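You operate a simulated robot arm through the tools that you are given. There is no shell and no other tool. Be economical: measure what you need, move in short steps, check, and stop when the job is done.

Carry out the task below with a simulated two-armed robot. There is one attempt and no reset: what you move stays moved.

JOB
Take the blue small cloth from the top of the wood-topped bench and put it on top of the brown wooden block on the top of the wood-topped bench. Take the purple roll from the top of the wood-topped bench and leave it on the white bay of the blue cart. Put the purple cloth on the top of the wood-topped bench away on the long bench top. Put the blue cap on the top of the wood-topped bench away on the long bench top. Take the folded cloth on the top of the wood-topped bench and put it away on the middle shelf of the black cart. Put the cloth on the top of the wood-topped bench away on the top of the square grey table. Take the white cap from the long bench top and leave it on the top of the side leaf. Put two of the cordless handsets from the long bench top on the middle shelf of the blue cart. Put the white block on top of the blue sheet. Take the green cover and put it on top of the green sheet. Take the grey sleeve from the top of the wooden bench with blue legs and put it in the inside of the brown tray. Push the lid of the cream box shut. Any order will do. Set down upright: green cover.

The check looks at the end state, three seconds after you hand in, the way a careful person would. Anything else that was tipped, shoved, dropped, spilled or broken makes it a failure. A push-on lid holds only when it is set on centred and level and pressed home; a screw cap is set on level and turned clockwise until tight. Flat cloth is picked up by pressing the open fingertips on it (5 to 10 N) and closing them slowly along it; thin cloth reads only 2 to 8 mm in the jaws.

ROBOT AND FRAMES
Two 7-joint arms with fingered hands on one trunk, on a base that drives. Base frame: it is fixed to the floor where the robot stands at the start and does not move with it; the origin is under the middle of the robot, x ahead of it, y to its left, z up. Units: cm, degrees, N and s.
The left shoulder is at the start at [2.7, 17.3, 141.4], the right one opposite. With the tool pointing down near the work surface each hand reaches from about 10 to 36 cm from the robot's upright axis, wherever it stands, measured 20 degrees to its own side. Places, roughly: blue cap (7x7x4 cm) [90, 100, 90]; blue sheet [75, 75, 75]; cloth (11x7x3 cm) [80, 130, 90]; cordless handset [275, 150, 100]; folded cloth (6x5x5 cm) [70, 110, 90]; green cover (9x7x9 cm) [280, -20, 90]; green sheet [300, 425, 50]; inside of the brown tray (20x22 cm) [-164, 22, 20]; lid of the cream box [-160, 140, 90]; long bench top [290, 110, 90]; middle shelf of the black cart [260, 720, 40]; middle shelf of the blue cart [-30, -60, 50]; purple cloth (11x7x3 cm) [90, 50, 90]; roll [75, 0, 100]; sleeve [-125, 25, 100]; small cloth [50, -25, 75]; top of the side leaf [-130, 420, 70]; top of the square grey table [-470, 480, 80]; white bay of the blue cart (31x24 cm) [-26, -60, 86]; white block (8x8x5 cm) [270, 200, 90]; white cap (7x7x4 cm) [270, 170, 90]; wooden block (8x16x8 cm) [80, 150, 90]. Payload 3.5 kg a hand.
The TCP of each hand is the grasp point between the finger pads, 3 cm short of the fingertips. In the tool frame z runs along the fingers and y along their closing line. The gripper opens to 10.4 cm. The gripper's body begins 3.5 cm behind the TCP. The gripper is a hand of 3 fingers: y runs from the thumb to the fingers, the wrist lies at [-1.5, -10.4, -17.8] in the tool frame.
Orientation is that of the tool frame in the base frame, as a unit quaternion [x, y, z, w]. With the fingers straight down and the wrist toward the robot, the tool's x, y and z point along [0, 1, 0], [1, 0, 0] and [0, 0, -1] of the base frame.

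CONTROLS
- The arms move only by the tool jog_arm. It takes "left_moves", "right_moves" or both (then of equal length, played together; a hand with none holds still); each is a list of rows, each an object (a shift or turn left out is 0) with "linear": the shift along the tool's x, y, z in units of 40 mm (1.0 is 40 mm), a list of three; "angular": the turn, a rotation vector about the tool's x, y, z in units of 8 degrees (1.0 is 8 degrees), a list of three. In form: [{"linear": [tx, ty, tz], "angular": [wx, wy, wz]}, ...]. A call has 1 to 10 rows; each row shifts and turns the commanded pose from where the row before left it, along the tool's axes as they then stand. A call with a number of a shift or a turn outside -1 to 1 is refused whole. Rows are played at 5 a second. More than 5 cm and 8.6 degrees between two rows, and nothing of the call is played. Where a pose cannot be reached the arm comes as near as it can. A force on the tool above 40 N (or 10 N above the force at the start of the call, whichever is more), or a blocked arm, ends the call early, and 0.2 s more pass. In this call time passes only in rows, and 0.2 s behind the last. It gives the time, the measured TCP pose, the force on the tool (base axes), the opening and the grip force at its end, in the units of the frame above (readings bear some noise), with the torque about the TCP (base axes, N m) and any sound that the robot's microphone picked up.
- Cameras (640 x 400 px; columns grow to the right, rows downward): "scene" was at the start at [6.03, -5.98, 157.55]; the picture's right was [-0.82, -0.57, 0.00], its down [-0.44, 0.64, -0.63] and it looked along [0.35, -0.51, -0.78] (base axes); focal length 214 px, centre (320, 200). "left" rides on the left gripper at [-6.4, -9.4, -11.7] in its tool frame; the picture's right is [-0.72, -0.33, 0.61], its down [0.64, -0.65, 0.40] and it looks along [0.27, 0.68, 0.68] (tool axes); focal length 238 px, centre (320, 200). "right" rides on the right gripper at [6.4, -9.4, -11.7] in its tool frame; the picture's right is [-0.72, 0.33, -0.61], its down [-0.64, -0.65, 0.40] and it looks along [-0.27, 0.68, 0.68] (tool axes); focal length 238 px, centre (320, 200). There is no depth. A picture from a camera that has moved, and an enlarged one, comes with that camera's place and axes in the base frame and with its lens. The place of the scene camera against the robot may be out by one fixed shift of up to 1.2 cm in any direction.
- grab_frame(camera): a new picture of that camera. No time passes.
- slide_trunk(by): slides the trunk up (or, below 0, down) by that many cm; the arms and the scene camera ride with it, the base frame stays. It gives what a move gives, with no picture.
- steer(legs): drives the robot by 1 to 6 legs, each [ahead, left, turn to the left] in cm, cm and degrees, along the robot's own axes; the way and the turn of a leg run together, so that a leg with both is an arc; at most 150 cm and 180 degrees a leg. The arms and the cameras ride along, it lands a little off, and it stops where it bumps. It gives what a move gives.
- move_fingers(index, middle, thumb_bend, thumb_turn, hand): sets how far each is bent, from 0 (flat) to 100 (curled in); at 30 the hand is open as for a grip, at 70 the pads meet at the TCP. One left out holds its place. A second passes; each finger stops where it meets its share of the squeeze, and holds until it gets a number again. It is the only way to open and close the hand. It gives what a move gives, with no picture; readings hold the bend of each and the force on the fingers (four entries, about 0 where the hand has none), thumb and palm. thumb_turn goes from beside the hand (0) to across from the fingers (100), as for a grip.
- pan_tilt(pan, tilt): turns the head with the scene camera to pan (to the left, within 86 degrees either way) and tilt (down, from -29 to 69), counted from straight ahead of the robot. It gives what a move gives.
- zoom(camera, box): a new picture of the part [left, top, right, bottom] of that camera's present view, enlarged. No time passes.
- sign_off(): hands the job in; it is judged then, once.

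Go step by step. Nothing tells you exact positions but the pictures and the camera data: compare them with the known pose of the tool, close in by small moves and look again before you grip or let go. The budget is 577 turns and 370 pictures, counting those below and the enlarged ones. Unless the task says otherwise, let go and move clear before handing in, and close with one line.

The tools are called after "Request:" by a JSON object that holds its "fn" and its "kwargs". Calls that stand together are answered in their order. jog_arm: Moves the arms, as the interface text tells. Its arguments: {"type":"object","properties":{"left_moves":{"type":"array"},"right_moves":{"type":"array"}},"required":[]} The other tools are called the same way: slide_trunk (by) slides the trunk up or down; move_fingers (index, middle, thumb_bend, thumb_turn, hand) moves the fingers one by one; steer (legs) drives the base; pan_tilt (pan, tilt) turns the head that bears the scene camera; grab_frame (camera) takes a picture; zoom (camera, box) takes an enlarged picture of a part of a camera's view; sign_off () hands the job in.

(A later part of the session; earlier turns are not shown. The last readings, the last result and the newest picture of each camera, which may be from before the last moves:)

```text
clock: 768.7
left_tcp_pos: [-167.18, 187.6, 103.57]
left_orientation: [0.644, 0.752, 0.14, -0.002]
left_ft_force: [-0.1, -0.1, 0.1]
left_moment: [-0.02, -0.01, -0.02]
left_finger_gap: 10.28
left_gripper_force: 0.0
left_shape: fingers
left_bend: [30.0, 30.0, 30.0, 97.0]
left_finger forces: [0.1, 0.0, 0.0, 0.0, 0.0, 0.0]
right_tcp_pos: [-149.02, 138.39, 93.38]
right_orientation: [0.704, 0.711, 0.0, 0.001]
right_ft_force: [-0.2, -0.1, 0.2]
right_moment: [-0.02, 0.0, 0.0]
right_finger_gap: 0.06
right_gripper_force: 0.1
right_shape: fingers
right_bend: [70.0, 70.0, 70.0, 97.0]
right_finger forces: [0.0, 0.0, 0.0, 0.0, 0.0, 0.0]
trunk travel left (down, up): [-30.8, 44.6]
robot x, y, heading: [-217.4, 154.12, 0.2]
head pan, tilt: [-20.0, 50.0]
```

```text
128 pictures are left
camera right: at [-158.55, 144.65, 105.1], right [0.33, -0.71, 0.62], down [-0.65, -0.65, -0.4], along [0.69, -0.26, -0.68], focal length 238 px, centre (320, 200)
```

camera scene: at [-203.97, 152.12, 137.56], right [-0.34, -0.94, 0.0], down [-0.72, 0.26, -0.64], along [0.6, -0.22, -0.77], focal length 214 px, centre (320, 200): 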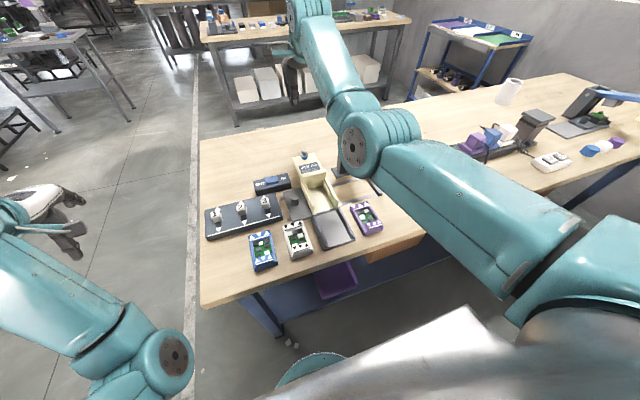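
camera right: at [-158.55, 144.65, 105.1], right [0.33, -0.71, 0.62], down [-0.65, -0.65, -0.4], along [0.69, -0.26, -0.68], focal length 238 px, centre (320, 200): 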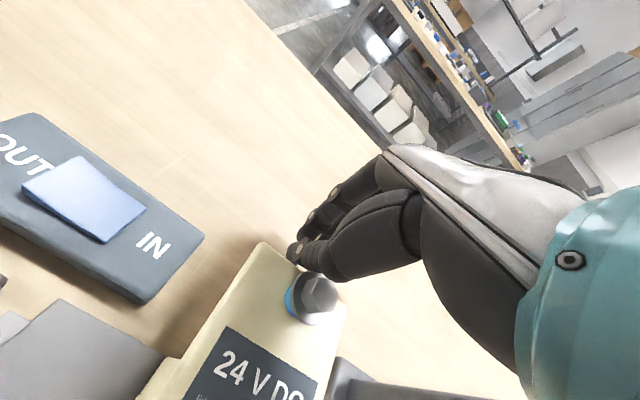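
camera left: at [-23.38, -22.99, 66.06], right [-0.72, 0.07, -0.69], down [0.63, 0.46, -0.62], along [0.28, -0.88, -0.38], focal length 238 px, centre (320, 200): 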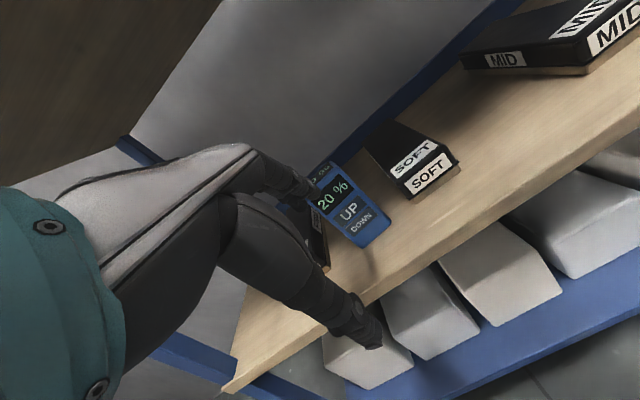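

The plate slides along with the finger, so it is the sliding lid. I keep pushing it toward closed.

Request:
{"fn": "jog_arm", "kwargs": {"right_moves": [{"linear": [0, -0.3, 0]}, {"linear": [0, -0.3, 0]}, {"linear": [0, -0.3, 0]}, {"linear": [0, -0.3, 0]}]}}

Request:
{"fn": "grab_frame", "kwargs": {"camera": "right"}}

Request:
{"fn": "zoom", "kwargs": {"camera": "scene", "box": [240, 100, 400, 260]}}

```text
clock: 769.7
left_tcp_pos: [-167.17, 187.76, 103.58]
left_orientation: [0.644, 0.752, 0.14, -0.002]
left_ft_force: [-0.7, -0.8, -1.0]
left_moment: [0.0, -0.02, 0.0]
left_finger_gap: 10.28
left_gripper_force: 0.0
left_shape: fingers
left_bend: [30.0, 30.0, 30.0, 97.0]
left_finger forces: [0.1, 0.1, 0.1, 0.1, 0.1, 0.0]
right_tcp_pos: [-154.11, 138.49, 93.26]
right_orientation: [0.704, 0.711, 0.0, 0.001]
right_ft_force: [0.1, -0.9, 0.5]
right_moment: [0.03, 0.02, 0.02]
right_finger_gap: 0.06
right_gripper_force: 0.1
right_shape: fingers
right_bend: [70.0, 70.0, 70.0, 97.0]
right_finger forces: [0.0, 0.0, 0.0, 0.1, 0.0, 0.0]
trunk travel left (down, up): [-30.8, 44.6]
robot x, y, heading: [-217.71, 154.49, 0.4]
head pan, tilt: [-20.0, 50.0]
```

```text
127 pictures are left
camera right: at [-163.58, 144.7, 104.98], right [0.33, -0.71, 0.62], down [-0.65, -0.65, -0.4], along [0.69, -0.26, -0.68], focal length 238 px, centre (320, 200)
```

right: 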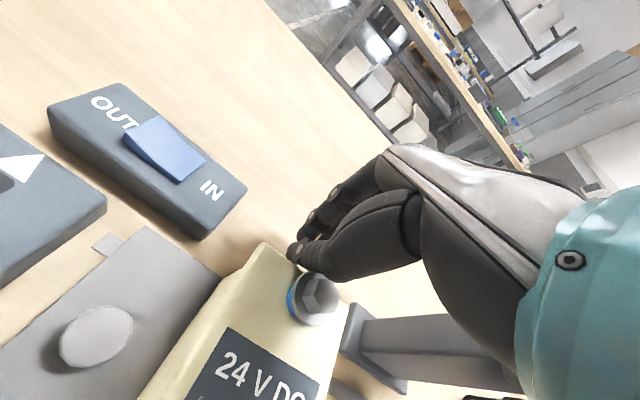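

```text
2.50 times, centred on (320, 180) of scene
camera zoom: at [-204.0, 152.13, 137.56], right [-0.34, -0.94, 0.0], down [-0.72, 0.26, -0.64], along [0.6, -0.22, -0.77], focal length 536 px, centre (320, 250)
```

zoom: 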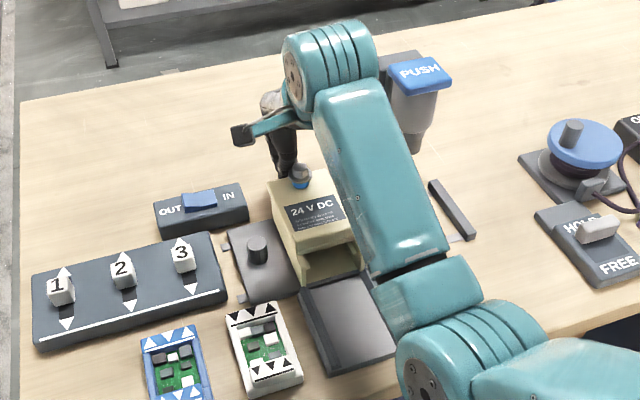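

Request:
{"fn": "jog_arm", "kwargs": {"right_moves": [{"linear": [0, -0.25, 0]}, {"linear": [0, -0.25, 0]}, {"linear": [0, -0.2, 0]}]}}

Request:
{"fn": "zoom", "kwargs": {"camera": "scene", "box": [240, 100, 400, 260]}}

```text
clock: 770.5
left_tcp_pos: [-167.07, 187.77, 103.5]
left_orientation: [0.643, 0.753, 0.14, -0.003]
left_ft_force: [0.8, 0.8, 0.0]
left_moment: [-0.01, 0.02, -0.02]
left_finger_gap: 10.3
left_gripper_force: 0.0
left_shape: fingers
left_bend: [30.0, 30.0, 30.0, 97.0]
left_finger forces: [0.0, 0.0, 0.0, 0.1, 0.1, 0.0]
right_tcp_pos: [-156.5, 138.27, 93.67]
right_orientation: [0.704, 0.711, 0.002, 0.003]
right_ft_force: [17.9, 2.9, 6.8]
right_moment: [0.03, 0.16, -0.15]
right_finger_gap: 0.0
right_gripper_force: 8.9
right_shape: fingers
right_bend: [67.0, 70.0, 73.0, 97.0]
right_finger forces: [0.1, 0.0, 0.0, 0.0, 18.5, 0.1]
trunk travel left (down, up): [-30.8, 44.6]
robot x, y, heading: [-217.21, 154.43, 0.3]
head pan, tilt: [-20.0, 50.0]
```

```text
2.50 times, centred on (320, 180) of scene
camera zoom: at [-203.79, 152.2, 137.55], right [-0.34, -0.94, 0.0], down [-0.72, 0.26, -0.64], along [0.6, -0.22, -0.77], focal length 536 px, centre (320, 250)
```

zoom: 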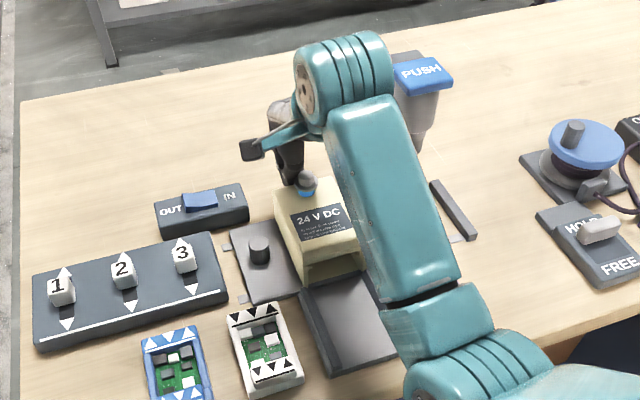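

Request:
{"fn": "jog_arm", "kwargs": {"right_moves": [{"linear": [0, -0.1, 0]}]}}

Request:
{"fn": "zoom", "kwargs": {"camera": "scene", "box": [290, 150, 350, 210]}}

```text
clock: 770.9
left_tcp_pos: [-167.08, 187.75, 103.48]
left_orientation: [0.645, 0.752, 0.138, -0.001]
left_ft_force: [-0.6, -0.1, -0.1]
left_moment: [-0.02, 0.02, 0.03]
left_finger_gap: 10.28
left_gripper_force: 0.1
left_shape: fingers
left_bend: [30.0, 30.0, 30.0, 97.0]
left_finger forces: [0.0, 0.2, 0.0, 0.0, 0.1, 0.0]
right_tcp_pos: [-156.85, 138.48, 93.65]
right_orientation: [0.703, 0.712, 0.001, 0.003]
right_ft_force: [16.1, 5.5, 11.2]
right_moment: [0.0, 0.07, -0.14]
right_finger_gap: 0.0
right_gripper_force: 12.6
right_shape: fingers
right_bend: [66.0, 70.0, 74.0, 97.0]
right_finger forces: [0.0, 0.0, 0.1, 0.0, 24.5, 0.1]
trunk travel left (down, up): [-30.8, 44.6]
robot x, y, heading: [-217.27, 154.79, 0.1]
head pan, tilt: [-20.0, 50.0]
```

```text
6.67 times, centred on (320, 180) of scene
camera zoom: at [-203.82, 152.22, 137.56], right [-0.34, -0.94, 0.0], down [-0.72, 0.26, -0.64], along [0.6, -0.22, -0.77], focal length 1430 px, centre (320, 333)
```

zoom: 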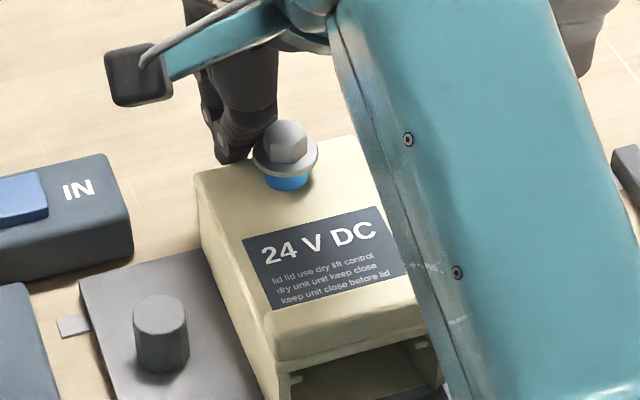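

Request:
{"fn": "jog_arm", "kwargs": {"right_moves": [{"linear": [0, 0.3, 0]}, {"linear": [0, 0.3, -0.5]}, {"linear": [0, 0, -1]}, {"linear": [0, 0, -1]}, {"linear": [0, 0, -1]}, {"linear": [-0.9, 0, -0.5]}, {"linear": [-1, -0.3, 0]}, {"linear": [-1, -0.5, 0]}, {"linear": [-0.8, -0.9, 0]}, {"linear": [0, -0.9, 0]}]}}

Request:
{"fn": "grab_frame", "kwargs": {"camera": "scene"}}

Request:
{"fn": "zoom", "kwargs": {"camera": "scene", "box": [280, 130, 380, 230]}}

```text
clock: 773.1
left_tcp_pos: [-167.19, 187.64, 103.6]
left_orientation: [0.645, 0.751, 0.14, -0.002]
left_ft_force: [0.0, 0.2, -0.1]
left_moment: [0.01, 0.0, -0.01]
left_finger_gap: 10.29
left_gripper_force: 0.1
left_shape: fingers
left_bend: [30.0, 30.0, 30.0, 97.0]
left_finger forces: [0.0, 0.0, 0.0, 0.0, 0.1, 0.1]
right_tcp_pos: [-164.86, 123.29, 109.27]
right_orientation: [0.703, 0.711, -0.001, 0.001]
right_ft_force: [-0.5, 0.9, 0.0]
right_moment: [-0.02, -0.01, 0.0]
right_finger_gap: 0.09
right_gripper_force: 0.0
right_shape: fingers
right_bend: [70.0, 70.0, 70.0, 97.0]
right_finger forces: [0.0, 0.0, 0.0, 0.0, 0.0, 0.0]
trunk travel left (down, up): [-30.8, 44.6]
robot x, y, heading: [-217.41, 154.41, 0.3]
head pan, tilt: [-20.0, 50.0]
```

```text
123 pictures are left
camera scene: at [-204.04, 152.13, 137.57], right [-0.34, -0.94, 0.0], down [-0.72, 0.26, -0.64], along [0.6, -0.22, -0.77], focal length 214 px, centre (320, 200)
```

scene: 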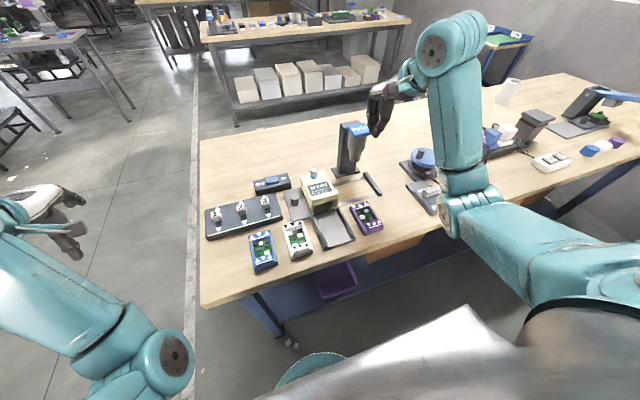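

```text
4.00 times, centred on (330, 180) of scene
camera zoom: at [-204.04, 152.13, 137.57], right [-0.34, -0.94, 0.0], down [-0.72, 0.26, -0.64], along [0.6, -0.22, -0.77], focal length 858 px, centre (280, 280)
```

zoom: 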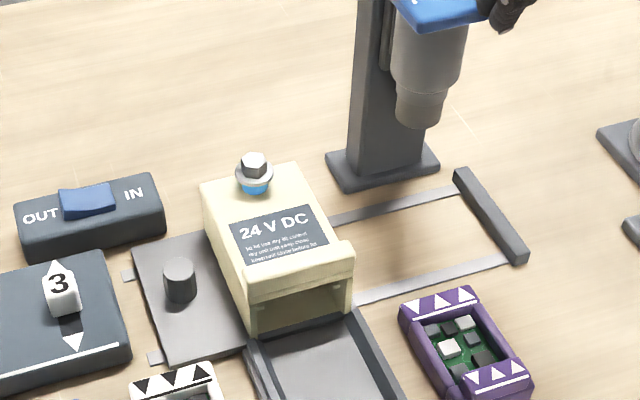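

Request:
{"fn": "jog_arm", "kwargs": {"right_moves": [{"linear": [0, -0.5, -0.8]}, {"linear": [0, -0.9, 0]}, {"linear": [0, -0.5, 0]}]}}

Request:
{"fn": "slide_trunk", "kwargs": {"by": 20}}

Request:
{"fn": "move_fingers", "kwargs": {"hand": "right", "index": 30, "middle": 30, "thumb_bend": 30}}

Request:
{"fn": "steer", "kwargs": {"legs": [[-35, 0, 0], [0, 80, 0], [130, 0, 0], [130, 0, 0], [134, 0, 0]]}}

Request:
{"fn": "pan_tilt", "kwargs": {"pan": 0, "tilt": 30}}

Request:
{"fn": "grab_frame", "kwargs": {"camera": "scene"}}

```text
clock: 773.9
left_tcp_pos: [-167.35, 187.69, 103.44]
left_orientation: [0.644, 0.752, 0.14, -0.002]
left_ft_force: [0.8, 1.2, 0.3]
left_moment: [0.0, 0.0, 0.03]
left_finger_gap: 10.28
left_gripper_force: 0.0
left_shape: fingers
left_bend: [30.0, 30.0, 30.0, 97.0]
left_finger forces: [0.0, 0.0, 0.0, 0.0, 0.1, 0.0]
right_tcp_pos: [-172.5, 123.41, 112.52]
right_orientation: [0.703, 0.711, 0.0, 0.002]
right_ft_force: [0.6, 0.4, -0.6]
right_moment: [0.01, 0.01, 0.01]
right_finger_gap: 0.08
right_gripper_force: 0.1
right_shape: fingers
right_bend: [70.0, 70.0, 70.0, 97.0]
right_finger forces: [0.0, 0.1, 0.1, 0.1, 0.0, 0.1]
trunk travel left (down, up): [-30.8, 44.6]
robot x, y, heading: [-217.6, 154.59, 0.3]
head pan, tilt: [-20.0, 50.0]
```

```text
clock: 776.0
left_tcp_pos: [-167.17, 187.72, 123.55]
left_orientation: [0.645, 0.752, 0.14, -0.002]
left_ft_force: [0.2, -0.2, 0.1]
left_moment: [0.01, 0.0, -0.02]
left_finger_gap: 10.31
left_gripper_force: 0.1
left_shape: fingers
left_bend: [30.0, 30.0, 30.0, 97.0]
left_finger forces: [0.1, 0.1, 0.1, 0.1, 0.1, 0.0]
right_tcp_pos: [-172.47, 123.34, 132.58]
right_orientation: [0.703, 0.711, 0.001, 0.001]
right_ft_force: [1.0, 0.1, 0.5]
right_moment: [0.0, -0.01, 0.04]
right_finger_gap: 0.08
right_gripper_force: 0.1
right_shape: fingers
right_bend: [70.0, 70.0, 70.0, 97.0]
right_finger forces: [0.0, 0.0, 0.0, 0.0, 0.1, 0.0]
trunk travel left (down, up): [-50.8, 24.6]
robot x, y, heading: [-217.53, 154.66, 0.3]
head pan, tilt: [-20.0, 50.0]
```

```text
clock: 777.0
left_tcp_pos: [-167.28, 187.69, 123.51]
left_orientation: [0.644, 0.752, 0.14, -0.002]
left_ft_force: [0.0, -0.3, 0.0]
left_moment: [-0.01, -0.03, -0.01]
left_finger_gap: 10.29
left_gripper_force: 0.0
left_shape: fingers
left_bend: [30.0, 30.0, 30.0, 97.0]
left_finger forces: [0.0, 0.0, 0.0, 0.1, 0.0, 0.0]
right_tcp_pos: [-172.44, 123.24, 132.6]
right_orientation: [0.704, 0.711, 0.0, 0.001]
right_ft_force: [0.1, 0.5, -0.2]
right_moment: [0.01, 0.0, 0.02]
right_finger_gap: 10.29
right_gripper_force: 0.1
right_shape: fingers
right_bend: [30.0, 30.0, 30.0, 97.0]
right_finger forces: [0.1, 0.0, 0.0, 0.1, 0.0, 0.0]
trunk travel left (down, up): [-50.8, 24.6]
robot x, y, heading: [-217.46, 154.22, 0.2]
head pan, tilt: [-20.0, 50.0]
```

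```text
clock: 801.8
left_tcp_pos: [193.0, 258.59, 123.57]
left_orientation: [0.672, 0.727, 0.14, 0.003]
left_ft_force: [-0.4, -0.6, 0.7]
left_moment: [-0.02, 0.01, 0.0]
left_finger_gap: 10.28
left_gripper_force: 0.0
left_shape: fingers
left_bend: [30.0, 30.0, 30.0, 97.0]
left_finger forces: [0.0, 0.0, 0.0, 0.1, 0.0, 0.0]
right_tcp_pos: [183.18, 194.71, 132.61]
right_orientation: [0.728, 0.686, 0.001, 0.001]
right_ft_force: [0.7, 0.4, -0.1]
right_moment: [0.05, -0.01, 0.03]
right_finger_gap: 10.22
right_gripper_force: 0.0
right_shape: fingers
right_bend: [30.0, 30.0, 30.0, 97.0]
right_finger forces: [0.0, 0.0, 0.0, 0.0, 0.0, 0.1]
trunk travel left (down, up): [-50.8, 24.6]
robot x, y, heading: [140.76, 229.05, -4.1]
head pan, tilt: [-20.0, 50.0]
```

```text
clock: 802.6
left_tcp_pos: [192.96, 258.74, 123.53]
left_orientation: [0.671, 0.728, 0.14, 0.003]
left_ft_force: [0.2, 0.4, -0.4]
left_moment: [0.0, 0.01, 0.01]
left_finger_gap: 10.33
left_gripper_force: 0.0
left_shape: fingers
left_bend: [30.0, 30.0, 30.0, 97.0]
left_finger forces: [0.0, 0.0, 0.0, 0.0, 0.0, 0.0]
right_tcp_pos: [183.13, 194.8, 132.51]
right_orientation: [0.728, 0.686, 0.0, 0.0]
right_ft_force: [0.7, -0.1, 1.4]
right_moment: [0.03, -0.04, 0.03]
right_finger_gap: 10.27
right_gripper_force: 0.0
right_shape: fingers
right_bend: [30.0, 30.0, 30.0, 97.0]
right_finger forces: [0.0, 0.0, 0.0, 0.1, 0.0, 0.0]
trunk travel left (down, up): [-50.8, 24.6]
robot x, y, heading: [140.31, 229.23, -3.9]
head pan, tilt: [0.0, 30.0]
```

```text
121 pictures are left
camera scene: at [151.17, 228.6, 160.67], right [-0.07, -1.0, 0.0], down [-0.5, 0.03, -0.87], along [0.86, -0.06, -0.5], focal length 214 px, centre (320, 200)
```

scene: 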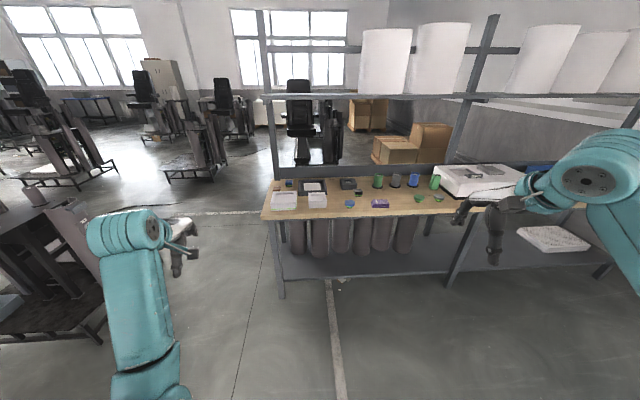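

Request:
{"fn": "steer", "kwargs": {"legs": [[0, 0, -88], [0, 0, -88], [0, 100, 0], [0, 94, 0]]}}

Request:
{"fn": "jog_arm", "kwargs": {"right_moves": [{"linear": [0.8, 0.2, 0.6]}, {"linear": [0.8, 0.2, 0.6]}, {"linear": [0.8, 0.2, 0.6]}, {"linear": [0.8, 0.2, 0.6]}, {"linear": [0.4, 0.2, 0.6]}]}}

Request:
{"fn": "pan_tilt", "kwargs": {"pan": -10, "tilt": 55}}

Request:
{"fn": "grab_frame", "kwargs": {"camera": "scene"}}

Request:
{"fn": "grab_frame", "kwargs": {"camera": "right"}}

```text
clock: 819.8
left_tcp_pos: [99.4, -1.28, 123.46]
left_orientation: [0.768, -0.625, 0.006, 0.14]
left_ft_force: [0.4, -0.3, 0.3]
left_moment: [-0.01, -0.02, -0.01]
left_finger_gap: 10.28
left_gripper_force: 0.1
left_shape: fingers
left_bend: [30.0, 30.0, 30.0, 97.0]
left_finger forces: [0.0, 0.1, 0.0, 0.0, 0.0, 0.1]
right_tcp_pos: [101.25, 63.21, 132.61]
right_orientation: [0.729, -0.684, -0.002, 0.0]
right_ft_force: [-0.2, 0.7, 0.5]
right_moment: [-0.02, 0.0, -0.05]
right_finger_gap: 10.24
right_gripper_force: 0.0
right_shape: fingers
right_bend: [30.0, 30.0, 30.0, 97.0]
right_finger forces: [0.0, 0.0, 0.0, 0.0, 0.0, 0.0]
trunk travel left (down, up): [-50.8, 24.6]
robot x, y, heading: [147.84, 34.83, -176.7]
head pan, tilt: [0.0, 30.0]
```

```text
clock: 821.0
left_tcp_pos: [99.43, -1.38, 123.43]
left_orientation: [0.768, -0.625, 0.006, 0.14]
left_ft_force: [0.1, 0.3, 0.7]
left_moment: [-0.01, 0.01, 0.04]
left_finger_gap: 10.29
left_gripper_force: 0.1
left_shape: fingers
left_bend: [30.0, 30.0, 30.0, 97.0]
left_finger forces: [0.0, 0.1, 0.0, 0.1, 0.1, 0.1]
right_tcp_pos: [97.92, 48.74, 120.7]
right_orientation: [0.728, -0.685, -0.002, -0.001]
right_ft_force: [0.6, -0.2, -0.4]
right_moment: [0.03, -0.02, 0.01]
right_finger_gap: 10.28
right_gripper_force: 0.1
right_shape: fingers
right_bend: [30.0, 30.0, 30.0, 97.0]
right_finger forces: [0.0, 0.1, 0.1, 0.1, 0.0, 0.0]
trunk travel left (down, up): [-50.8, 24.6]
robot x, y, heading: [148.19, 34.43, -177.0]
head pan, tilt: [0.0, 30.0]
```

```text
clock: 821.9
left_tcp_pos: [99.44, -1.34, 123.48]
left_orientation: [0.768, -0.625, 0.006, 0.14]
left_ft_force: [0.7, 0.1, -0.2]
left_moment: [-0.01, 0.0, 0.0]
left_finger_gap: 10.28
left_gripper_force: 0.0
left_shape: fingers
left_bend: [30.0, 30.0, 30.0, 97.0]
left_finger forces: [0.0, 0.1, 0.0, 0.0, 0.0, 0.1]
right_tcp_pos: [98.02, 48.71, 120.76]
right_orientation: [0.729, -0.685, -0.001, 0.0]
right_ft_force: [0.0, -1.0, 0.3]
right_moment: [-0.01, 0.01, 0.01]
right_finger_gap: 10.3
right_gripper_force: 0.2
right_shape: fingers
right_bend: [30.0, 30.0, 30.0, 97.0]
right_finger forces: [0.0, 0.1, 0.0, 0.0, 0.0, 0.0]
trunk travel left (down, up): [-50.8, 24.6]
robot x, y, heading: [147.75, 34.24, -176.7]
head pan, tilt: [-10.0, 55.0]
```

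```text
120 pictures are left
camera scene: at [138.66, 35.45, 157.08], right [0.12, 0.99, 0.0], down [0.81, -0.1, -0.57], along [-0.57, 0.07, -0.82], focal length 214 px, centre (320, 200)
```

scene: 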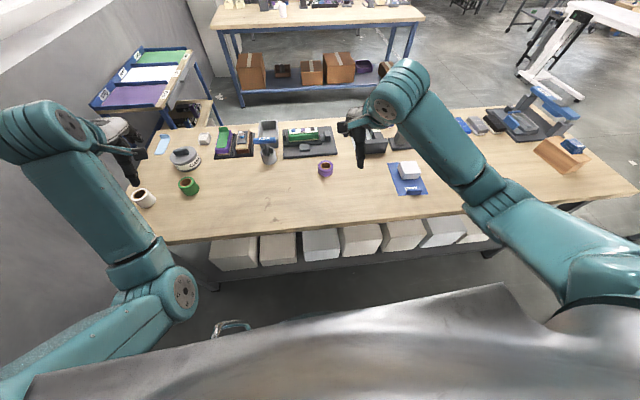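

```text
119 pictures are left
camera right: at [107.79, 42.92, 132.45], right [-0.37, 0.7, 0.62], down [0.61, 0.68, -0.4], along [-0.7, 0.23, -0.68], focal length 238 px, centre (320, 200)
```

right: 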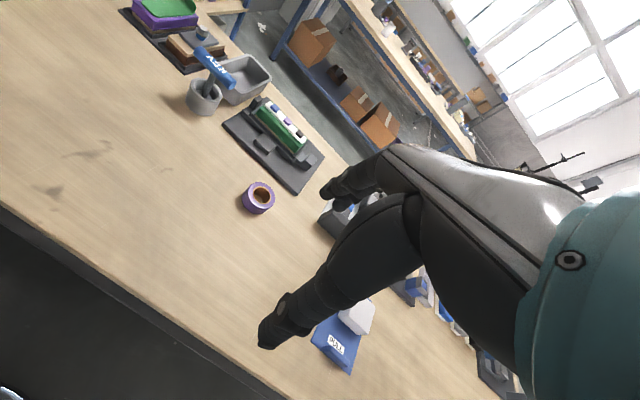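

Request:
{"fn": "steer", "kwargs": {"legs": [[0, 4, -3.3], [15, 0, 0]]}}

Request:
{"fn": "grab_frame", "kwargs": {"camera": "right"}}

```text
clock: 823.7
left_tcp_pos: [82.67, -2.22, 123.42]
left_orientation: [0.749, -0.648, 0.002, 0.14]
left_ft_force: [-0.7, -0.2, 0.5]
left_moment: [-0.03, -0.04, -0.01]
left_finger_gap: 10.29
left_gripper_force: 0.0
left_shape: fingers
left_bend: [30.0, 30.0, 30.0, 97.0]
left_finger forces: [0.0, 0.0, 0.1, 0.0, 0.0, 0.1]
right_tcp_pos: [84.25, 47.8, 120.73]
right_orientation: [0.707, -0.707, -0.002, 0.0]
right_ft_force: [-1.1, 0.7, -0.3]
right_moment: [-0.01, 0.01, -0.01]
right_finger_gap: 10.31
right_gripper_force: 0.2
right_shape: fingers
right_bend: [30.0, 30.0, 30.0, 97.0]
right_finger forces: [0.1, 0.0, 0.0, 0.0, 0.1, 0.0]
trunk travel left (down, up): [-50.8, 24.6]
robot x, y, heading: [133.55, 30.48, 179.4]
head pan, tilt: [-10.0, 55.0]
```

```text
118 pictures are left
camera right: at [93.71, 41.37, 132.42], right [-0.33, 0.72, 0.62], down [0.65, 0.64, -0.4], along [-0.68, 0.27, -0.68], focal length 238 px, centre (320, 200)
```

right: 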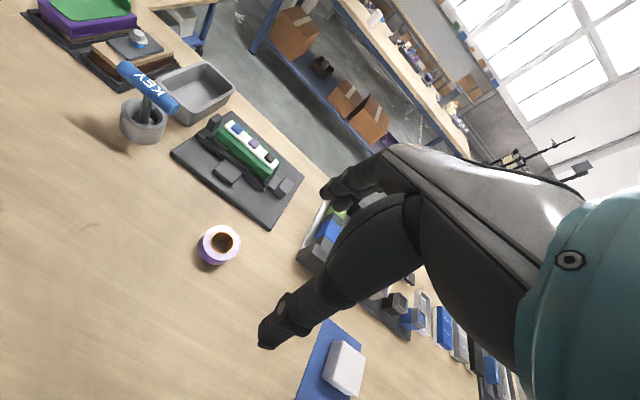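

Request:
{"fn": "jog_arm", "kwargs": {"right_moves": [{"linear": [0.35, 0.9, 0.6]}, {"linear": [0.35, 0.9, 0.6]}, {"linear": [0, 0.35, 1]}, {"linear": [0, 0, 1]}, {"linear": [0, 0, 1]}, {"linear": [0, 0, 0.9]}]}}

Request:
{"fn": "grab_frame", "kwargs": {"camera": "right"}}

```text
clock: 825.1
left_tcp_pos: [82.6, -2.28, 123.46]
left_orientation: [0.748, -0.649, 0.001, 0.139]
left_ft_force: [-0.1, -0.4, 0.3]
left_moment: [0.0, -0.02, 0.04]
left_finger_gap: 10.29
left_gripper_force: 0.0
left_shape: fingers
left_bend: [30.0, 30.0, 30.0, 97.0]
left_finger forces: [0.0, 0.0, 0.0, 0.0, 0.1, 0.0]
right_tcp_pos: [75.79, 45.03, 100.19]
right_orientation: [0.708, -0.706, -0.001, -0.001]
right_ft_force: [0.0, -0.6, -0.1]
right_moment: [0.0, -0.04, -0.01]
right_finger_gap: 10.27
right_gripper_force: 0.2
right_shape: fingers
right_bend: [30.0, 30.0, 30.0, 97.0]
right_finger forces: [0.0, 0.0, 0.0, 0.0, 0.0, 0.0]
trunk travel left (down, up): [-50.8, 24.6]
robot x, y, heading: [133.31, 30.21, 179.4]
head pan, tilt: [-10.0, 55.0]
```

```text
117 pictures are left
camera right: at [85.34, 38.55, 111.87], right [-0.33, 0.72, 0.62], down [0.65, 0.64, -0.4], along [-0.69, 0.27, -0.68], focal length 238 px, centre (320, 200)
```

right: 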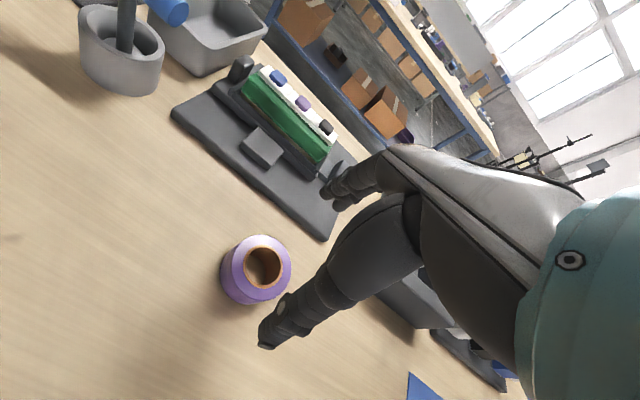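

Request:
{"fn": "jog_arm", "kwargs": {"right_moves": [{"linear": [0, 0.05, 1]}, {"linear": [0, 0, 1]}, {"linear": [0, 0, 0.65]}]}}

Request:
{"fn": "move_fingers", "kwargs": {"hand": "right", "index": 44, "middle": 44, "thumb_bend": 44}}

Request:
{"fn": "move_fingers", "kwargs": {"hand": "right", "index": 60, "middle": 60, "thumb_bend": 60}}

Request:
{"fn": "grab_frame", "kwargs": {"camera": "right"}}

```text
clock: 825.9
left_tcp_pos: [82.7, -2.27, 123.59]
left_orientation: [0.748, -0.648, 0.001, 0.14]
left_ft_force: [-0.2, 0.5, 0.3]
left_moment: [-0.01, 0.03, -0.03]
left_finger_gap: 10.3
left_gripper_force: 0.1
left_shape: fingers
left_bend: [30.0, 30.0, 30.0, 97.0]
left_finger forces: [0.1, 0.1, 0.0, 0.1, 0.0, 0.0]
right_tcp_pos: [75.81, 45.02, 89.57]
right_orientation: [0.707, -0.707, -0.001, 0.0]
right_ft_force: [-0.2, 0.1, -1.2]
right_moment: [-0.03, 0.0, -0.01]
right_finger_gap: 10.29
right_gripper_force: 0.0
right_shape: fingers
right_bend: [30.0, 30.0, 30.0, 97.0]
right_finger forces: [0.1, 0.0, 0.0, 0.0, 0.0, 0.0]
trunk travel left (down, up): [-50.8, 24.6]
robot x, y, heading: [133.13, 30.78, 179.6]
head pan, tilt: [-10.0, 55.0]
```

```text
clock: 826.9
left_tcp_pos: [82.66, -2.26, 123.56]
left_orientation: [0.748, -0.649, 0.001, 0.14]
left_ft_force: [0.0, 0.7, 0.1]
left_moment: [0.0, 0.03, -0.01]
left_finger_gap: 10.3
left_gripper_force: 0.0
left_shape: fingers
left_bend: [30.0, 30.0, 30.0, 97.0]
left_finger forces: [0.0, 0.0, 0.1, 0.0, 0.0, 0.0]
right_tcp_pos: [75.86, 45.07, 89.63]
right_orientation: [-0.707, 0.707, 0.002, 0.0]
right_ft_force: [0.1, -0.3, 1.4]
right_moment: [0.01, -0.01, 0.0]
right_finger_gap: 6.86
right_gripper_force: 0.1
right_shape: fingers
right_bend: [44.0, 44.0, 44.0, 97.0]
right_finger forces: [0.3, 0.0, 0.1, 0.0, 0.0, 0.0]
trunk travel left (down, up): [-50.8, 24.6]
robot x, y, heading: [133.53, 30.8, 179.8]
head pan, tilt: [-10.0, 55.0]
```

```text
clock: 827.9
left_tcp_pos: [82.79, -2.23, 123.59]
left_orientation: [0.749, -0.648, 0.001, 0.14]
left_ft_force: [-0.2, -0.3, 0.2]
left_moment: [-0.03, -0.01, 0.01]
left_finger_gap: 10.31
left_gripper_force: 0.0
left_shape: fingers
left_bend: [30.0, 30.0, 30.0, 97.0]
left_finger forces: [0.0, 0.0, 0.1, 0.0, 0.0, 0.1]
right_tcp_pos: [75.75, 44.9, 89.72]
right_orientation: [0.707, -0.707, -0.002, 0.0]
right_ft_force: [-2.0, 0.6, 3.9]
right_moment: [0.07, 0.16, 0.01]
right_finger_gap: 5.58
right_gripper_force: 14.9
right_shape: fingers
right_bend: [50.0, 53.0, 50.0, 96.0]
right_finger forces: [7.7, 7.5, 0.0, 0.0, 14.9, 0.1]
trunk travel left (down, up): [-50.8, 24.6]
robot x, y, heading: [133.35, 30.71, 179.7]
head pan, tilt: [-10.0, 55.0]
```

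```text
116 pictures are left
camera right: at [85.25, 38.64, 101.46], right [-0.33, 0.72, 0.62], down [0.65, 0.64, -0.4], along [-0.69, 0.27, -0.68], focal length 238 px, centre (320, 200)
```

right: 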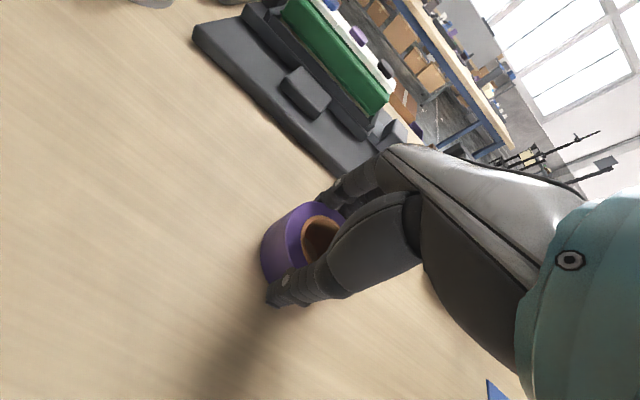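

Request:
{"fn": "jog_arm", "kwargs": {"right_moves": [{"linear": [0, 0, -0.4]}, {"linear": [0, 0, -0.8]}, {"linear": [0, 0, -1]}, {"linear": [0, 0, -1]}, {"linear": [0, 0, -1]}, {"linear": [0, 0, -1]}, {"linear": [0, 0, -1]}, {"linear": [0, -0.7, 0]}, {"linear": [0, -0.8, 0]}]}}

Request:
{"fn": "grab_frame", "kwargs": {"camera": "right"}}

Request:
{"fn": "steer", "kwargs": {"legs": [[-5, -100, 0], [0, -104, 0], [120, 0, 0], [30, 0, 0], [0, 0, 90], [140, 0, 0]]}}

Request:
{"fn": "pan_tilt", "kwargs": {"pan": 0, "tilt": 35}}

Request:
{"fn": "grab_frame", "kwargs": {"camera": "scene"}}

```text
clock: 829.9
left_tcp_pos: [82.64, -2.29, 123.54]
left_orientation: [0.748, -0.648, 0.001, 0.14]
left_ft_force: [0.1, -0.2, 0.8]
left_moment: [0.01, -0.03, 0.0]
left_finger_gap: 10.29
left_gripper_force: 0.1
left_shape: fingers
left_bend: [30.0, 30.0, 30.0, 97.0]
left_finger forces: [0.0, 0.0, 0.0, 0.0, 0.0, 0.1]
right_tcp_pos: [81.62, 45.26, 114.4]
right_orientation: [0.707, -0.707, -0.001, 0.0]
right_ft_force: [0.2, 0.2, -1.3]
right_moment: [0.01, 0.01, 0.03]
right_finger_gap: 5.52
right_gripper_force: 14.0
right_shape: fingers
right_bend: [51.0, 53.0, 50.0, 96.0]
right_finger forces: [7.3, 6.9, 0.0, 0.1, 14.7, 0.0]
trunk travel left (down, up): [-50.8, 24.6]
robot x, y, heading: [133.13, 30.0, 179.7]
head pan, tilt: [-10.0, 55.0]
```

```text
115 pictures are left
camera right: at [91.01, 38.79, 126.2], right [-0.33, 0.72, 0.62], down [0.65, 0.64, -0.4], along [-0.69, 0.27, -0.68], focal length 238 px, centre (320, 200)
```

right: 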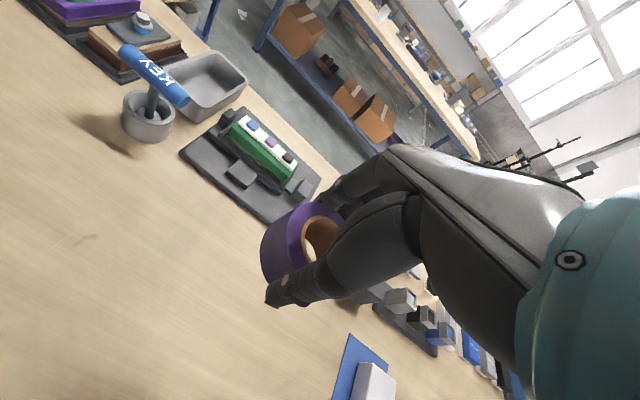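

```text
clock: 857.7
left_tcp_pos: [21.28, 45.43, 123.45]
left_orientation: [0.988, 0.065, 0.099, 0.099]
left_ft_force: [0.1, 0.1, 0.3]
left_moment: [0.01, 0.0, -0.03]
left_finger_gap: 10.3
left_gripper_force: 0.1
left_shape: fingers
left_bend: [30.0, 30.0, 30.0, 97.0]
left_finger forces: [0.1, 0.0, 0.0, 0.1, 0.1, 0.0]
right_tcp_pos: [-26.22, 44.93, 114.37]
right_orientation: [1.0, -0.006, 0.0, 0.0]
right_ft_force: [-0.3, 0.8, -0.4]
right_moment: [0.0, -0.01, 0.03]
right_finger_gap: 5.52
right_gripper_force: 13.5
right_shape: fingers
right_bend: [51.0, 53.0, 50.0, 96.0]
right_finger forces: [7.2, 6.8, 0.0, 0.0, 13.9, 0.0]
trunk travel left (down, up): [-50.8, 24.6]
robot x, y, heading: [-10.79, 96.79, -91.4]
head pan, tilt: [-10.0, 55.0]
```

```text
clock: 858.5
left_tcp_pos: [21.1, 45.38, 123.71]
left_orientation: [0.988, 0.065, 0.099, 0.099]
left_ft_force: [-0.3, -0.1, 0.0]
left_moment: [-0.02, 0.02, 0.01]
left_finger_gap: 10.3
left_gripper_force: 0.1
left_shape: fingers
left_bend: [30.0, 30.0, 30.0, 97.0]
left_finger forces: [0.0, 0.1, 0.1, 0.0, 0.0, 0.1]
right_tcp_pos: [-26.29, 44.96, 114.39]
right_orientation: [1.0, -0.006, -0.001, 0.001]
right_ft_force: [0.7, -0.7, 0.2]
right_moment: [0.01, 0.02, -0.04]
right_finger_gap: 5.52
right_gripper_force: 14.0
right_shape: fingers
right_bend: [51.0, 53.0, 50.0, 96.0]
right_finger forces: [7.2, 6.7, 0.0, 0.0, 13.9, 0.0]
trunk travel left (down, up): [-50.8, 24.6]
robot x, y, heading: [-10.81, 96.96, -91.2]
head pan, tilt: [0.0, 35.0]
```

```text
114 pictures are left
camera scene: at [-11.31, 86.13, 159.89], right [-1.0, 0.02, 0.0], down [0.01, 0.57, -0.82], along [-0.02, -0.82, -0.57], focal length 214 px, centre (320, 200)
```

scene: 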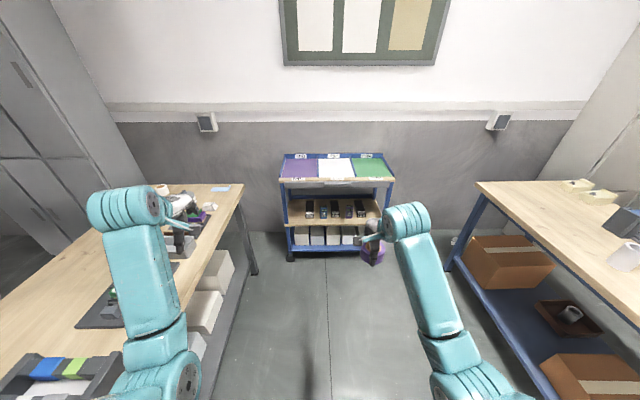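

Request:
{"fn": "steer", "kwargs": {"legs": [[0, 0, 1.2], [96, 0, 0]]}}

Request:
{"fn": "pan_tilt", "kwargs": {"pan": -10, "tilt": 50}}

Request:
{"fn": "grab_frame", "kwargs": {"camera": "scene"}}

Request:
{"fn": "grab_frame", "kwargs": {"camera": "right"}}

```text
clock: 864.0
left_tcp_pos: [21.5, -53.3, 123.54]
left_orientation: [0.988, 0.072, 0.1, 0.097]
left_ft_force: [-0.5, 0.4, -0.1]
left_moment: [0.0, -0.01, -0.02]
left_finger_gap: 10.3
left_gripper_force: 0.1
left_shape: fingers
left_bend: [30.0, 30.0, 30.0, 97.0]
left_finger forces: [0.0, 0.0, 0.1, 0.0, 0.0, 0.0]
right_tcp_pos: [-25.88, -54.31, 114.44]
right_orientation: [1.0, 0.001, -0.001, 0.001]
right_ft_force: [-0.2, -0.1, -1.0]
right_moment: [0.01, -0.02, -0.01]
right_finger_gap: 5.48
right_gripper_force: 14.1
right_shape: fingers
right_bend: [51.0, 53.0, 50.0, 96.0]
right_finger forces: [7.1, 6.7, 0.0, 0.1, 13.8, 0.1]
trunk travel left (down, up): [-50.8, 24.6]
robot x, y, heading: [-10.8, -2.75, -90.0]
head pan, tilt: [0.0, 35.0]
```

```text
clock: 864.8
left_tcp_pos: [21.66, -53.27, 123.4]
left_orientation: [0.988, 0.071, 0.1, 0.098]
left_ft_force: [0.1, 0.1, -0.1]
left_moment: [-0.02, 0.0, -0.01]
left_finger_gap: 10.3
left_gripper_force: 0.0
left_shape: fingers
left_bend: [30.0, 30.0, 30.0, 97.0]
left_finger forces: [0.1, 0.0, 0.0, 0.0, 0.0, 0.0]
right_tcp_pos: [-25.81, -54.35, 114.42]
right_orientation: [1.0, 0.001, -0.001, 0.001]
right_ft_force: [-0.4, -0.8, -1.1]
right_moment: [-0.03, -0.03, 0.05]
right_finger_gap: 5.51
right_gripper_force: 13.8
right_shape: fingers
right_bend: [51.0, 53.0, 50.0, 96.0]
right_finger forces: [7.2, 6.7, 0.1, 0.0, 13.9, 0.0]
trunk travel left (down, up): [-50.8, 24.6]
robot x, y, heading: [-10.81, -2.64, -90.2]
head pan, tilt: [-10.0, 50.0]
```

```text
113 pictures are left
camera scene: at [-12.71, -11.73, 157.73], right [-0.98, 0.18, 0.0], down [0.14, 0.75, -0.64], along [-0.12, -0.63, -0.77], focal length 214 px, centre (320, 200)
```

scene: 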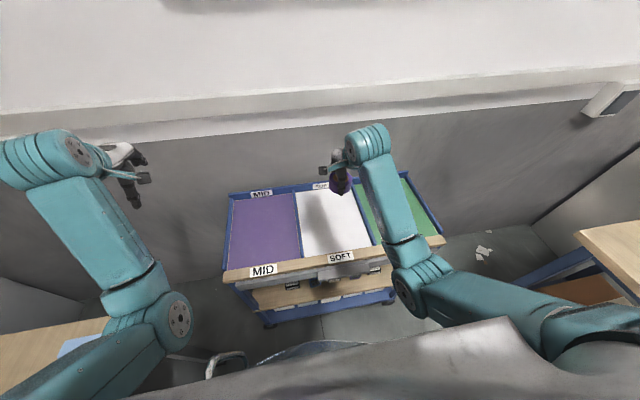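

```text
112 pictures are left
camera right: at [-19.46, -44.92, 126.16], right [-0.72, -0.33, 0.62], down [-0.64, 0.65, -0.4], along [-0.27, -0.69, -0.68], focal length 238 px, centre (320, 200)
```

right: 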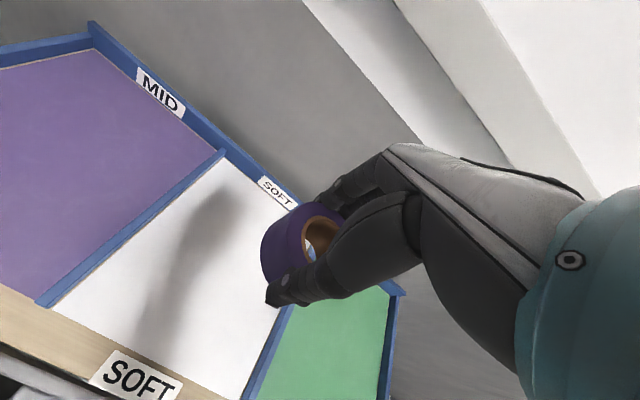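

Request:
{"fn": "jog_arm", "kwargs": {"right_moves": [{"linear": [0, 0.7, 0]}, {"linear": [0, 0.7, 0.6]}, {"linear": [0, 0, 1]}, {"linear": [0, 0, 1]}, {"linear": [0, 0, 1]}, {"linear": [0, 0, 1]}]}}

Request:
{"fn": "grab_frame", "kwargs": {"camera": "right"}}

```text
clock: 866.2
left_tcp_pos: [21.71, -53.24, 123.5]
left_orientation: [0.988, 0.072, 0.1, 0.098]
left_ft_force: [0.4, -0.5, -0.3]
left_moment: [0.0, -0.01, 0.03]
left_finger_gap: 10.3
left_gripper_force: 0.0
left_shape: fingers
left_bend: [30.0, 30.0, 30.0, 97.0]
left_finger forces: [0.1, 0.0, 0.0, 0.1, 0.0, 0.0]
right_tcp_pos: [-25.78, -59.95, 96.01]
right_orientation: [1.0, 0.0, -0.001, 0.001]
right_ft_force: [-0.2, 0.0, -0.4]
right_moment: [-0.03, 0.0, -0.01]
right_finger_gap: 5.46
right_gripper_force: 14.1
right_shape: fingers
right_bend: [51.0, 54.0, 50.0, 96.0]
right_finger forces: [7.2, 6.7, 0.0, 0.0, 13.7, 0.1]
trunk travel left (down, up): [-50.8, 24.6]
robot x, y, heading: [-11.33, -2.51, -90.2]
head pan, tilt: [-10.0, 50.0]
```

```text
111 pictures are left
camera right: at [-19.45, -50.63, 107.76], right [-0.72, -0.33, 0.62], down [-0.64, 0.65, -0.4], along [-0.27, -0.69, -0.68], focal length 238 px, centre (320, 200)
```

right: 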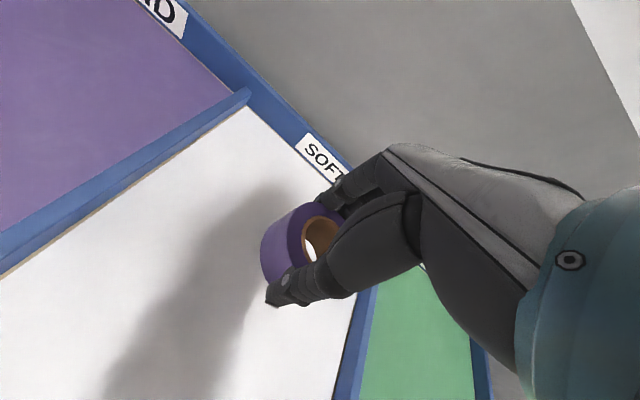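

Request:
{"fn": "jog_arm", "kwargs": {"right_moves": [{"linear": [0, 0, 0.5]}, {"linear": [0, 0, 0.4]}]}}

Request:
{"fn": "jog_arm", "kwargs": {"right_moves": [{"linear": [0, 0, 0.25]}]}}

```text
clock: 866.8
left_tcp_pos: [21.76, -53.2, 123.51]
left_orientation: [0.988, 0.071, 0.1, 0.098]
left_ft_force: [0.4, -0.1, 1.1]
left_moment: [-0.01, -0.02, 0.01]
left_finger_gap: 10.3
left_gripper_force: 0.0
left_shape: fingers
left_bend: [30.0, 30.0, 30.0, 97.0]
left_finger forces: [0.0, 0.1, 0.0, 0.1, 0.0, 0.1]
right_tcp_pos: [-25.83, -59.87, 92.41]
right_orientation: [1.0, 0.002, -0.001, 0.001]
right_ft_force: [-0.4, 0.1, -1.0]
right_moment: [-0.01, 0.0, -0.01]
right_finger_gap: 5.45
right_gripper_force: 13.9
right_shape: fingers
right_bend: [51.0, 54.0, 50.0, 96.0]
right_finger forces: [7.2, 6.7, 0.0, 0.0, 13.7, 0.0]
trunk travel left (down, up): [-50.8, 24.6]
robot x, y, heading: [-11.1, -2.75, -90.3]
head pan, tilt: [-10.0, 50.0]
```

```text
clock: 867.2
left_tcp_pos: [21.71, -53.2, 123.47]
left_orientation: [0.988, 0.071, 0.099, 0.099]
left_ft_force: [-0.2, -0.4, 0.4]
left_moment: [-0.01, 0.01, 0.01]
left_finger_gap: 10.28
left_gripper_force: 0.0
left_shape: fingers
left_bend: [30.0, 30.0, 30.0, 97.0]
left_finger forces: [0.1, 0.0, 0.0, 0.0, 0.0, 0.1]
right_tcp_pos: [-25.87, -60.04, 91.5]
right_orientation: [1.0, 0.001, 0.0, 0.001]
right_ft_force: [0.2, -0.5, -0.6]
right_moment: [0.0, 0.01, 0.0]
right_finger_gap: 5.46
right_gripper_force: 13.7
right_shape: fingers
right_bend: [51.0, 54.0, 50.0, 96.0]
right_finger forces: [7.3, 6.8, 0.1, 0.0, 13.7, 0.0]
trunk travel left (down, up): [-50.8, 24.6]
robot x, y, heading: [-11.02, -2.46, -90.1]
head pan, tilt: [-10.0, 50.0]
```

Request:
{"fn": "jog_arm", "kwargs": {"right_moves": [{"linear": [0, 0, 0.25]}]}}

Request:
{"fn": "jog_arm", "kwargs": {"right_moves": [{"linear": [0, 0, 0.15]}]}}

Request:
{"fn": "grab_frame", "kwargs": {"camera": "right"}}

```text
clock: 867.6
left_tcp_pos: [21.65, -53.17, 123.55]
left_orientation: [0.987, 0.071, 0.1, 0.099]
left_ft_force: [-0.6, 0.3, -0.4]
left_moment: [0.02, -0.01, 0.01]
left_finger_gap: 10.25
left_gripper_force: 0.1
left_shape: fingers
left_bend: [30.0, 30.0, 30.0, 97.0]
left_finger forces: [0.0, 0.0, 0.0, 0.0, 0.1, 0.1]
right_tcp_pos: [-25.98, -59.74, 90.49]
right_orientation: [1.0, 0.001, 0.0, 0.001]
right_ft_force: [-0.8, 0.3, -0.4]
right_moment: [-0.01, 0.02, 0.01]
right_finger_gap: 5.44
right_gripper_force: 13.9
right_shape: fingers
right_bend: [51.0, 54.0, 50.0, 96.0]
right_finger forces: [7.3, 6.6, 0.1, 0.0, 13.7, 0.0]
trunk travel left (down, up): [-50.8, 24.6]
robot x, y, heading: [-11.09, -2.61, -90.3]
head pan, tilt: [-10.0, 50.0]
```

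```text
clock: 868.0
left_tcp_pos: [21.58, -52.99, 123.45]
left_orientation: [0.988, 0.071, 0.101, 0.098]
left_ft_force: [-0.3, -0.6, 0.6]
left_moment: [0.0, 0.0, 0.0]
left_finger_gap: 10.29
left_gripper_force: 0.0
left_shape: fingers
left_bend: [30.0, 30.0, 30.0, 97.0]
left_finger forces: [0.0, 0.0, 0.0, 0.0, 0.0, 0.0]
right_tcp_pos: [-25.92, -59.79, 89.74]
right_orientation: [1.0, 0.001, -0.001, 0.001]
right_ft_force: [0.1, 0.3, 0.3]
right_moment: [-0.01, 0.01, -0.05]
right_finger_gap: 5.45
right_gripper_force: 14.7
right_shape: fingers
right_bend: [51.0, 54.0, 50.0, 96.0]
right_finger forces: [7.2, 6.9, 0.0, 0.0, 14.2, 0.0]
trunk travel left (down, up): [-50.8, 24.6]
robot x, y, heading: [-11.15, -2.47, -90.4]
head pan, tilt: [-10.0, 50.0]
```

```text
110 pictures are left
camera right: at [-19.55, -50.39, 101.55], right [-0.72, -0.33, 0.62], down [-0.64, 0.65, -0.4], along [-0.27, -0.69, -0.68], focal length 238 px, centre (320, 200)
```

right: 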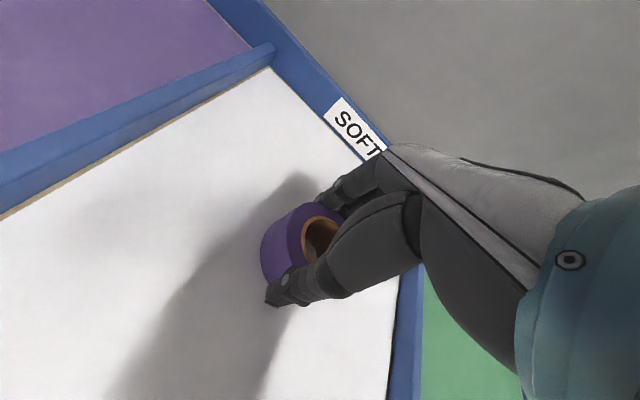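

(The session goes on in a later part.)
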